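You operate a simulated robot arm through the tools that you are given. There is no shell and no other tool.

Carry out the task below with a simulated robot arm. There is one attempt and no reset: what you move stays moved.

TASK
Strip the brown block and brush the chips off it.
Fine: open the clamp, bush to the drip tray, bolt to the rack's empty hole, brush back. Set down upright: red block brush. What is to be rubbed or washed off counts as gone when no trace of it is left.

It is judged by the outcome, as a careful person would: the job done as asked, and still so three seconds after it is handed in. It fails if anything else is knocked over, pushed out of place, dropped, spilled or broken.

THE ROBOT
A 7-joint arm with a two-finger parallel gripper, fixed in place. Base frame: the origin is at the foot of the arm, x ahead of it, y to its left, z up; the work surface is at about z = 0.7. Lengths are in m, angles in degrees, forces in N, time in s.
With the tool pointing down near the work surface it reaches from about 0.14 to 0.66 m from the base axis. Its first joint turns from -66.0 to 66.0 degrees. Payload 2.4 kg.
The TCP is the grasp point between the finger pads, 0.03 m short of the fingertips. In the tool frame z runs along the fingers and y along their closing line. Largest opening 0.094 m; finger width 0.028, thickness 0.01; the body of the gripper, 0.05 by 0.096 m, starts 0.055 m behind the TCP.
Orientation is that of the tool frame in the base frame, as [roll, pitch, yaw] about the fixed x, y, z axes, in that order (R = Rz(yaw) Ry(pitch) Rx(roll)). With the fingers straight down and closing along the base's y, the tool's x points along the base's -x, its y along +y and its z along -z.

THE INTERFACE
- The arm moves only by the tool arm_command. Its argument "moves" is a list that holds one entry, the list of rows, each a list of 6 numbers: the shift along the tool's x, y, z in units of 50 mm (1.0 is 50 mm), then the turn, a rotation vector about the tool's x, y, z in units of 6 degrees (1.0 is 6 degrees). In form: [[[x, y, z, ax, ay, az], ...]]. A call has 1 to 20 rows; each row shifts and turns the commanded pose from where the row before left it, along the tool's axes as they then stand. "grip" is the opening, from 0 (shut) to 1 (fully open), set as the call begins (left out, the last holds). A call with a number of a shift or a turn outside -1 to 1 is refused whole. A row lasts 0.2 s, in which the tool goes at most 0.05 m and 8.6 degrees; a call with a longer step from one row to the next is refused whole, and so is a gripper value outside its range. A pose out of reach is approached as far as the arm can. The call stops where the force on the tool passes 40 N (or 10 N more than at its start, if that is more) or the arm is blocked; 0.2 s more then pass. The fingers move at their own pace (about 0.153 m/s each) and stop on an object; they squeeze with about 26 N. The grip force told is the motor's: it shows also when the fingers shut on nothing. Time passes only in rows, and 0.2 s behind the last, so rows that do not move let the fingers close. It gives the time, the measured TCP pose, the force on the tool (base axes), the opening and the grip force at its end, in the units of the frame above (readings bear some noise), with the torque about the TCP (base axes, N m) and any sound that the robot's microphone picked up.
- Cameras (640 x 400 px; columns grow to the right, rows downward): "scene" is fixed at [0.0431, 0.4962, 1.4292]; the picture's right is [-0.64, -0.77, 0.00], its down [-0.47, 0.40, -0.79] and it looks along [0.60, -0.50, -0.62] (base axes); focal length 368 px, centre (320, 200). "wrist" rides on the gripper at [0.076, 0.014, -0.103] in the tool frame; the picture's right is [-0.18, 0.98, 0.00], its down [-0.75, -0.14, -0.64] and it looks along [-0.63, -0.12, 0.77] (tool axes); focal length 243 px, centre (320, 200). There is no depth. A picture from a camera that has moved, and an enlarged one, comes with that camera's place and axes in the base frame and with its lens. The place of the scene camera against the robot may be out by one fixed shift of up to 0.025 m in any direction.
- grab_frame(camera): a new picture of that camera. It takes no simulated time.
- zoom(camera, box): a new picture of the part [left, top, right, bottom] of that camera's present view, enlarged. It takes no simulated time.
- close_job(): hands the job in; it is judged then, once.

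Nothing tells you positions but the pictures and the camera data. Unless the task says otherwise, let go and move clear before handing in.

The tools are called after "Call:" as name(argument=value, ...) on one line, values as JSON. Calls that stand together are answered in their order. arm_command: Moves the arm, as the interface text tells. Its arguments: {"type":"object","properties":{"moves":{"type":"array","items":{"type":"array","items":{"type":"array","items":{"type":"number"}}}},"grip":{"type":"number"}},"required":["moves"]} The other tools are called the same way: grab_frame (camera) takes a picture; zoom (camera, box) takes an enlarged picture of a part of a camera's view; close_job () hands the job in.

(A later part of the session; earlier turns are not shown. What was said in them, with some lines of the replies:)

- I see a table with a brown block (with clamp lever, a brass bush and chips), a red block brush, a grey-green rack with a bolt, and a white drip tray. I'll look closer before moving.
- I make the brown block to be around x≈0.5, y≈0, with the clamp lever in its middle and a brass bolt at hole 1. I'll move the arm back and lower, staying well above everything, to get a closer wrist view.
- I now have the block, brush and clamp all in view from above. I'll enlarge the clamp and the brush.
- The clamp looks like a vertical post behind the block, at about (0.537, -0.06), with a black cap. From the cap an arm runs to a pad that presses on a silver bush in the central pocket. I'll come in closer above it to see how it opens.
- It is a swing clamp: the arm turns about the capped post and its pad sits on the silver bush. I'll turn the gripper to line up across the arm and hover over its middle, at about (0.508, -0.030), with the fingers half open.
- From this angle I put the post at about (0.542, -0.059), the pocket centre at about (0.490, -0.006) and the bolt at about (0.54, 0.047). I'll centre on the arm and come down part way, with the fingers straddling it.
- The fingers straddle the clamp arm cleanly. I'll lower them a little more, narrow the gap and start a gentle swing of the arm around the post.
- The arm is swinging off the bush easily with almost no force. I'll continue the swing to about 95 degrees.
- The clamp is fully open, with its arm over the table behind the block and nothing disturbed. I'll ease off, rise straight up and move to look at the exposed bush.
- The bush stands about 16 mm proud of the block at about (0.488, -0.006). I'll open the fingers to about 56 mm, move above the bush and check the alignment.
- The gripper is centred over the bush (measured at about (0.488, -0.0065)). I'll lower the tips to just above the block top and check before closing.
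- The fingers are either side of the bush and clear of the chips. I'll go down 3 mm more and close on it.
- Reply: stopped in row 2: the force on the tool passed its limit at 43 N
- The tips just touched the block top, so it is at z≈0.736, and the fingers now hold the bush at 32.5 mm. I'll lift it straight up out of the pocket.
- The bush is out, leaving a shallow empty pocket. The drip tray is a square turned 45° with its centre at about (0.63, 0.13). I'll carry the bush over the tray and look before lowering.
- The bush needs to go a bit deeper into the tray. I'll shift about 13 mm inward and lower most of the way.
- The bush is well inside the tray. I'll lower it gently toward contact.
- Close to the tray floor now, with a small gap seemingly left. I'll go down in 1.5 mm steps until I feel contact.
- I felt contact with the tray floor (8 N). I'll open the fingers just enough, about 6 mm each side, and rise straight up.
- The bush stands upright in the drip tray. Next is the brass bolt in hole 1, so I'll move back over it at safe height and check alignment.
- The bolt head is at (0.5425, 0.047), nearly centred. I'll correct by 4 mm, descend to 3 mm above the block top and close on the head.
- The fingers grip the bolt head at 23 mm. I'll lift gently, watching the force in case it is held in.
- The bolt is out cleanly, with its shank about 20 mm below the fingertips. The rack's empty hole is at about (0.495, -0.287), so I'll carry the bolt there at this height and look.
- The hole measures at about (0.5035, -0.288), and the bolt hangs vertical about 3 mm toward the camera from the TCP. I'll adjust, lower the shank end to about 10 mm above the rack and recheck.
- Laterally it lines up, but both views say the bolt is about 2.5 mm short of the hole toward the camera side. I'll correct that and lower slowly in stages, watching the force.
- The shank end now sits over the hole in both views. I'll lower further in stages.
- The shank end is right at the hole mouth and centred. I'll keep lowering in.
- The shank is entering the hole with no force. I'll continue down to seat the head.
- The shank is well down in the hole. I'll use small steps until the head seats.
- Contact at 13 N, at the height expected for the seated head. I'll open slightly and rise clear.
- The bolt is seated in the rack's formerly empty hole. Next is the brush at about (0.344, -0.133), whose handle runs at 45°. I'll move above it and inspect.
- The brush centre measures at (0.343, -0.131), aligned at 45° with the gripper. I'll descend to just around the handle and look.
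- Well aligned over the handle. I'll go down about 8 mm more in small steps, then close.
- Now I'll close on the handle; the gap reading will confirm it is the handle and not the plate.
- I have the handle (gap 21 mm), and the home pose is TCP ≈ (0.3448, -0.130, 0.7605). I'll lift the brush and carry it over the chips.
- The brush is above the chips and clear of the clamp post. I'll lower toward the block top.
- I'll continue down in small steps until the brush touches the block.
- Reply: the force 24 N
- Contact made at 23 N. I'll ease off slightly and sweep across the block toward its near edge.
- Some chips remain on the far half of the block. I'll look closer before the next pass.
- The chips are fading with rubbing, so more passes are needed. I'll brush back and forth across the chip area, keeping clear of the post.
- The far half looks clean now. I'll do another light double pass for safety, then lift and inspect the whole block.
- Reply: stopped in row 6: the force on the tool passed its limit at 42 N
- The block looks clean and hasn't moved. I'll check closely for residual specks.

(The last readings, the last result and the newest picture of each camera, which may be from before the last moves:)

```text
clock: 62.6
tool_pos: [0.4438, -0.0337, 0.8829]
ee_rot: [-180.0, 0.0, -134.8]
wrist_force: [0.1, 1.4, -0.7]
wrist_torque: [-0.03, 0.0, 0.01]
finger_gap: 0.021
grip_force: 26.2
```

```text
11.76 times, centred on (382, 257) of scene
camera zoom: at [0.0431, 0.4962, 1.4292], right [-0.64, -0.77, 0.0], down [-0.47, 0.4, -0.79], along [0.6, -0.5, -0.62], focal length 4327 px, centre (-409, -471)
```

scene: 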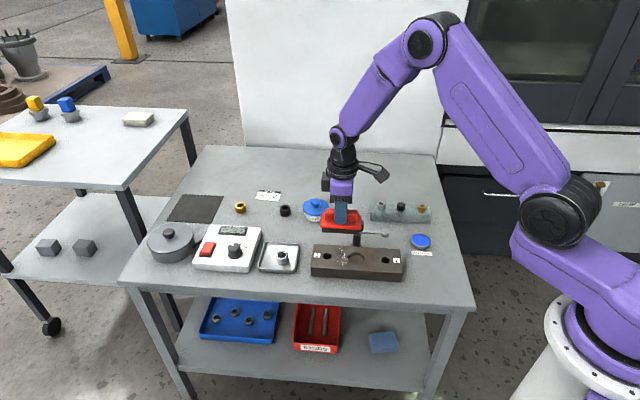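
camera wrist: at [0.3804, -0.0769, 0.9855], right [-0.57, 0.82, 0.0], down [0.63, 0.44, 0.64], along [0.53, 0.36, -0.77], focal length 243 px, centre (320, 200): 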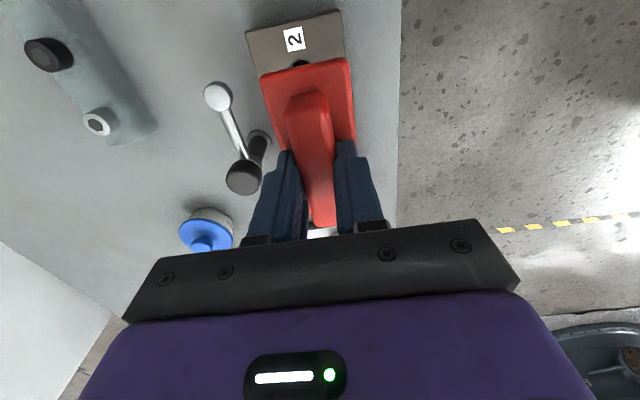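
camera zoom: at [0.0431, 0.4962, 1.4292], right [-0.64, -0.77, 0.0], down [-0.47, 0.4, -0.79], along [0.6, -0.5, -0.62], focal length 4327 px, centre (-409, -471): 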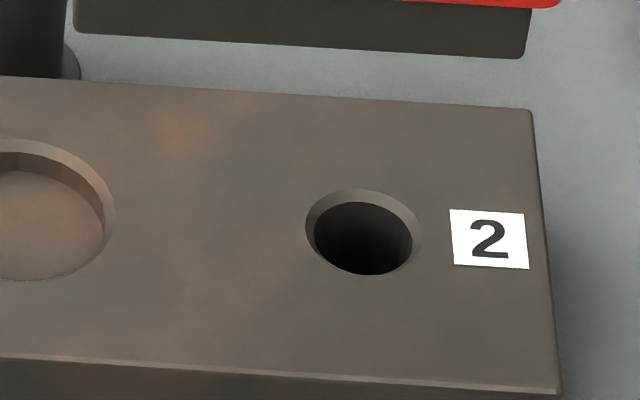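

No trace of chips remains. I'll carry the brush back above its original spot.

Call:
arm_command(moves=[[[0.6, 0.01, 0, 0, 0, 0], [0.72, 0.01, 0, 0, 0, 0], [0.72, 0.01, 0, 0, 0, 0], [0.72, 0.01, 0, 0, 0, 0], [0, 0, 0, 0, 0, 0], [0, 0, 0, 0, 0, 0]]])

Call:
arm_command(moves=[[[0, 0, 0, 0, 0, 0]]])

Call:
grab_frame(camera="wrist")

Call:
zoom(camera="scene", box=[380, 220, 480, 295])

```text
clock: 64.0
tool_pos: [0.3453, -0.1274, 0.8823]
ee_rot: [180.0, 0.0, -134.9]
wrist_force: [-0.2, -0.1, -0.9]
wrist_torque: [-0.03, 0.0, -0.04]
finger_gap: 0.0215
grip_force: 25.9
```

```text
clock: 64.4
tool_pos: [0.3465, -0.128, 0.8822]
ee_rot: [-179.9, 0.0, -134.8]
wrist_force: [-0.3, -0.7, -1.2]
wrist_torque: [-0.01, 0.01, 0.03]
finger_gap: 0.0213
grip_force: 26.5
```

```text
taken
camera wrist: at [0.283, -0.1711, 0.9845], right [-0.57, 0.82, 0.0], down [0.63, 0.43, 0.64], along [0.53, 0.36, -0.77], focal length 243 px, centre (320, 200)
```

wrist: 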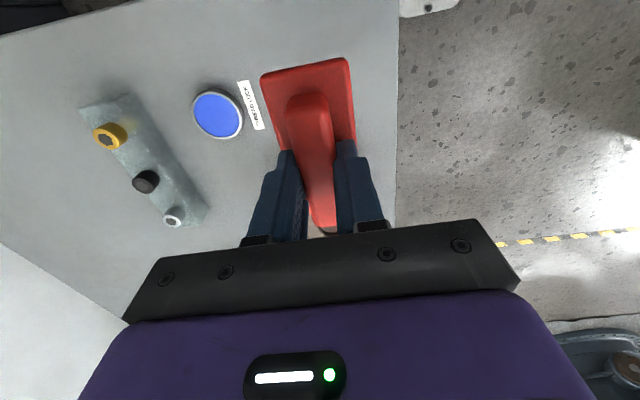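

```text
5.33 times, centred on (430, 258) of scene
camera zoom: at [0.0431, 0.4962, 1.4292], right [-0.64, -0.77, 0.0], down [-0.47, 0.4, -0.79], along [0.6, -0.5, -0.62], focal length 1962 px, centre (-267, -107)
```

zoom: 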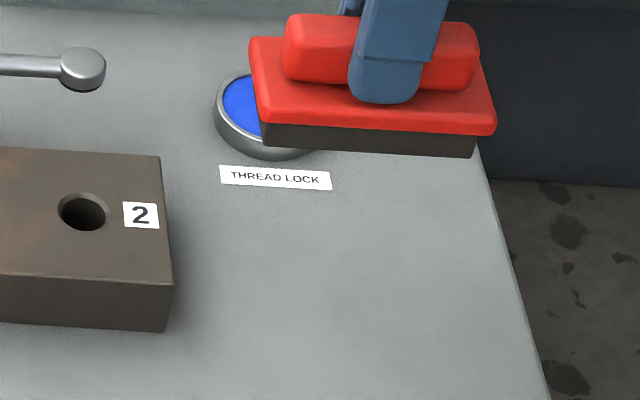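

The brush sits in the grip just as when picked up. I'll trim the position by 2 mm and lower to about 10 mm above the table.

Call:
arm_command(moves=[[[0.048, -0.017, 0, 0, 0, 0], [0, 0, 0.6, 0, 0, 0], [0, 0, 0.6, 0, 0, 0], [0, 0, 0.6, 0, 0, 0], [0, 0, 0.4, 0, 0, 0], [0, 0, 0, 0, 0, 0]]])

Call:
zoom(camera="scene", box=[395, 235, 465, 290])

```text
clock: 65.8
tool_pos: [0.3461, -0.1316, 0.7711]
ee_rot: [-179.9, 0.1, -134.8]
wrist_force: [-1.5, -0.2, -0.5]
wrist_torque: [-0.03, -0.01, 0.0]
finger_gap: 0.0213
grip_force: 25.7
```

```text
7.27 times, centred on (430, 262) of scene
camera zoom: at [0.0431, 0.4962, 1.4292], right [-0.64, -0.77, 0.0], down [-0.47, 0.4, -0.79], along [0.6, -0.5, -0.62], focal length 2675 px, centre (-480, -254)
```

zoom: 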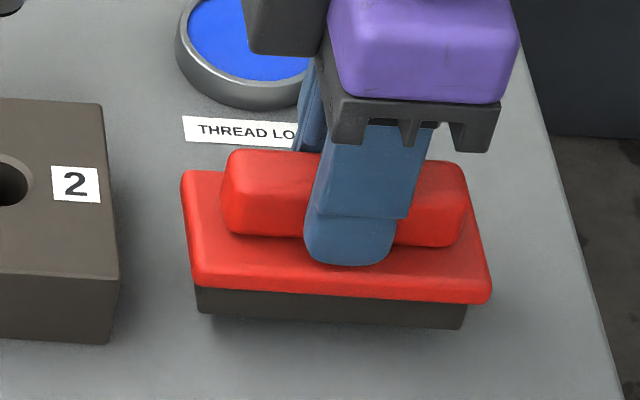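

Its position matches the original. I'll lower the last 10 mm gently.

Call:
arm_command(moves=[[[0, 0, 0.1, 0, 0, 0], [0, 0, 0.06, 0, 0, 0], [0, 0, 0, 0, 0, 0]]])

Call:
arm_command(moves=[[[0, 0, 0.04, 0, 0, 0], [0, 0, 0, 0, 0, 0]]])

Call:
arm_command(moves=[[[0, 0, 0.03, 0, 0, 0], [0, 0, 0, 0, 0, 0]]])

```text
clock: 66.6
tool_pos: [0.3451, -0.1308, 0.763]
ee_rot: [-180.0, 0.1, -134.8]
wrist_force: [0.4, 0.6, -0.8]
wrist_torque: [0.01, 0.01, 0.01]
finger_gap: 0.0213
grip_force: 26.3
```

```text
clock: 67.2
tool_pos: [0.3455, -0.1296, 0.7615]
ee_rot: [-179.9, 0.0, -134.8]
wrist_force: [-0.2, 0.2, -0.5]
wrist_torque: [0.01, -0.01, 0.0]
finger_gap: 0.0214
grip_force: 25.9
```

```text
clock: 67.8
tool_pos: [0.3439, -0.1312, 0.7606]
ee_rot: [180.0, -0.1, -134.8]
wrist_force: [-2.0, 0.3, 9.0]
wrist_torque: [0.1, 0.0, 0.01]
finger_gap: 0.0213
grip_force: 25.8
stopped in row 2: the force on the tool passed its limit at 42 N (the readings are from after the stop); the commanded pose is now the measured one
```

The brush is down on the table. I'll release and rise clear.

Call:
arm_command(moves=[[[0, 0, 0, 0, 0, 0], [0, 0, 0, 0, 0, 0]]], grip=0.45)

Call:
arm_command(moves=[[[0, 0, -0.2, 0, 0, 0], [0, 0, -0.5, 0, 0, 0], [0, 0, -0.8, 0, 0, 0], [0, 0, -0.9, 0, 0, 0], [0, 0, -0.9, 0, 0, 0], [0, 0, -0.9, 0, 0, 0], [0, 0, 0, 0, 0, 0]]])

Call:
grab_frame(camera="scene")

Call:
zoom(camera="scene", box=[290, 200, 470, 312])

Call:
zoom(camera="scene", box=[140, 170, 320, 282])

Call:
grab_frame(camera="wrist")

```text
clock: 68.4
tool_pos: [0.3448, -0.1313, 0.7611]
ee_rot: [-179.8, 0.0, -134.8]
wrist_force: [-0.1, -1.2, -0.1]
wrist_torque: [0.0, 0.02, 0.0]
finger_gap: 0.0421
grip_force: 0.1
```

```text
clock: 70.0
tool_pos: [0.3462, -0.1299, 0.9732]
ee_rot: [180.0, 0.0, -134.7]
wrist_force: [-0.3, 0.0, -0.3]
wrist_torque: [0.0, -0.03, -0.01]
finger_gap: 0.0423
grip_force: 0.2
```

```text
taken
```

scene: 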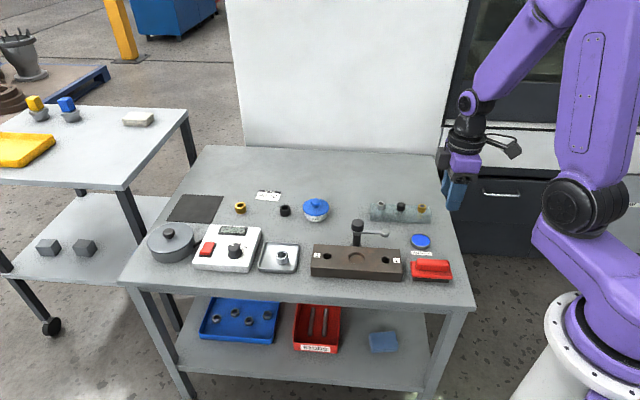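

```text
3.56 times, centred on (380, 256) of scene
camera zoom: at [0.043, 0.4962, 1.4292], right [-0.64, -0.77, 0.0], down [-0.47, 0.4, -0.79], along [0.6, -0.5, -0.62], focal length 1308 px, centre (107, 1)
```

zoom: 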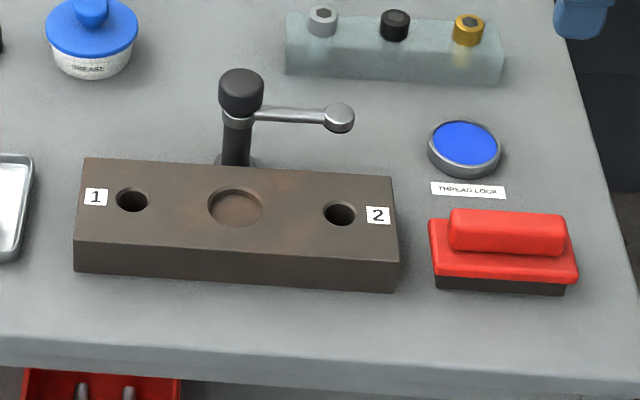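

```text
3.56 times, centred on (230, 226) of scene
camera zoom: at [0.043, 0.4962, 1.4292], right [-0.64, -0.77, 0.0], down [-0.47, 0.4, -0.79], along [0.6, -0.5, -0.62], focal length 1308 px, centre (640, 108)
```

zoom: 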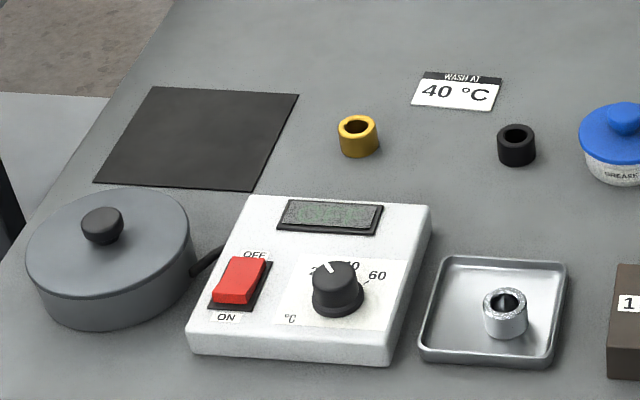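

```text
taken
camera wrist: at [0.2828, -0.1742, 1.0764], right [-0.57, 0.82, 0.0], down [0.63, 0.43, 0.64], along [0.53, 0.36, -0.77], focal length 243 px, centre (320, 200)
```

wrist: 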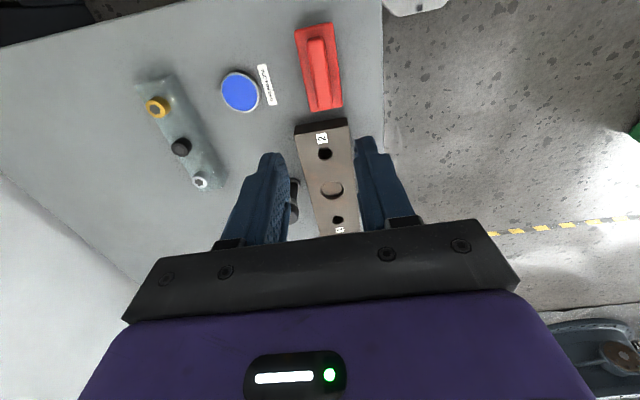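

The block is bare and clean, with the clamp open, the bush upright in the drip tray, the bolt seated in the rack and the brush back in its place. Nothing else has moved and the gripper is clear, so I'm handing in.

Call:
close_job()

```text
The job is handed in.
```

The brown block is stripped and brushed clean, and I've handed the job in.

- **Clamp:** swung open about 95°, with its arm left over the table behind the block.
- **Bush:** standing upright in the drip tray.
- **Bolt:** seated in the rack's empty hole.
- **Chips:** a first sweep faded them and a back-and-forth pass cleared them. Close-ups of the block top then showed no specks.
- **Brush:** set down upright where it was.

The force limit stopped the arm three times. The fingertips touched the block top before I gripped the bush, an extra brushing pass was cut short, and the brush pressed the table as I set it down. The block hadn't moved, and nothing else was shifted or knocked over.
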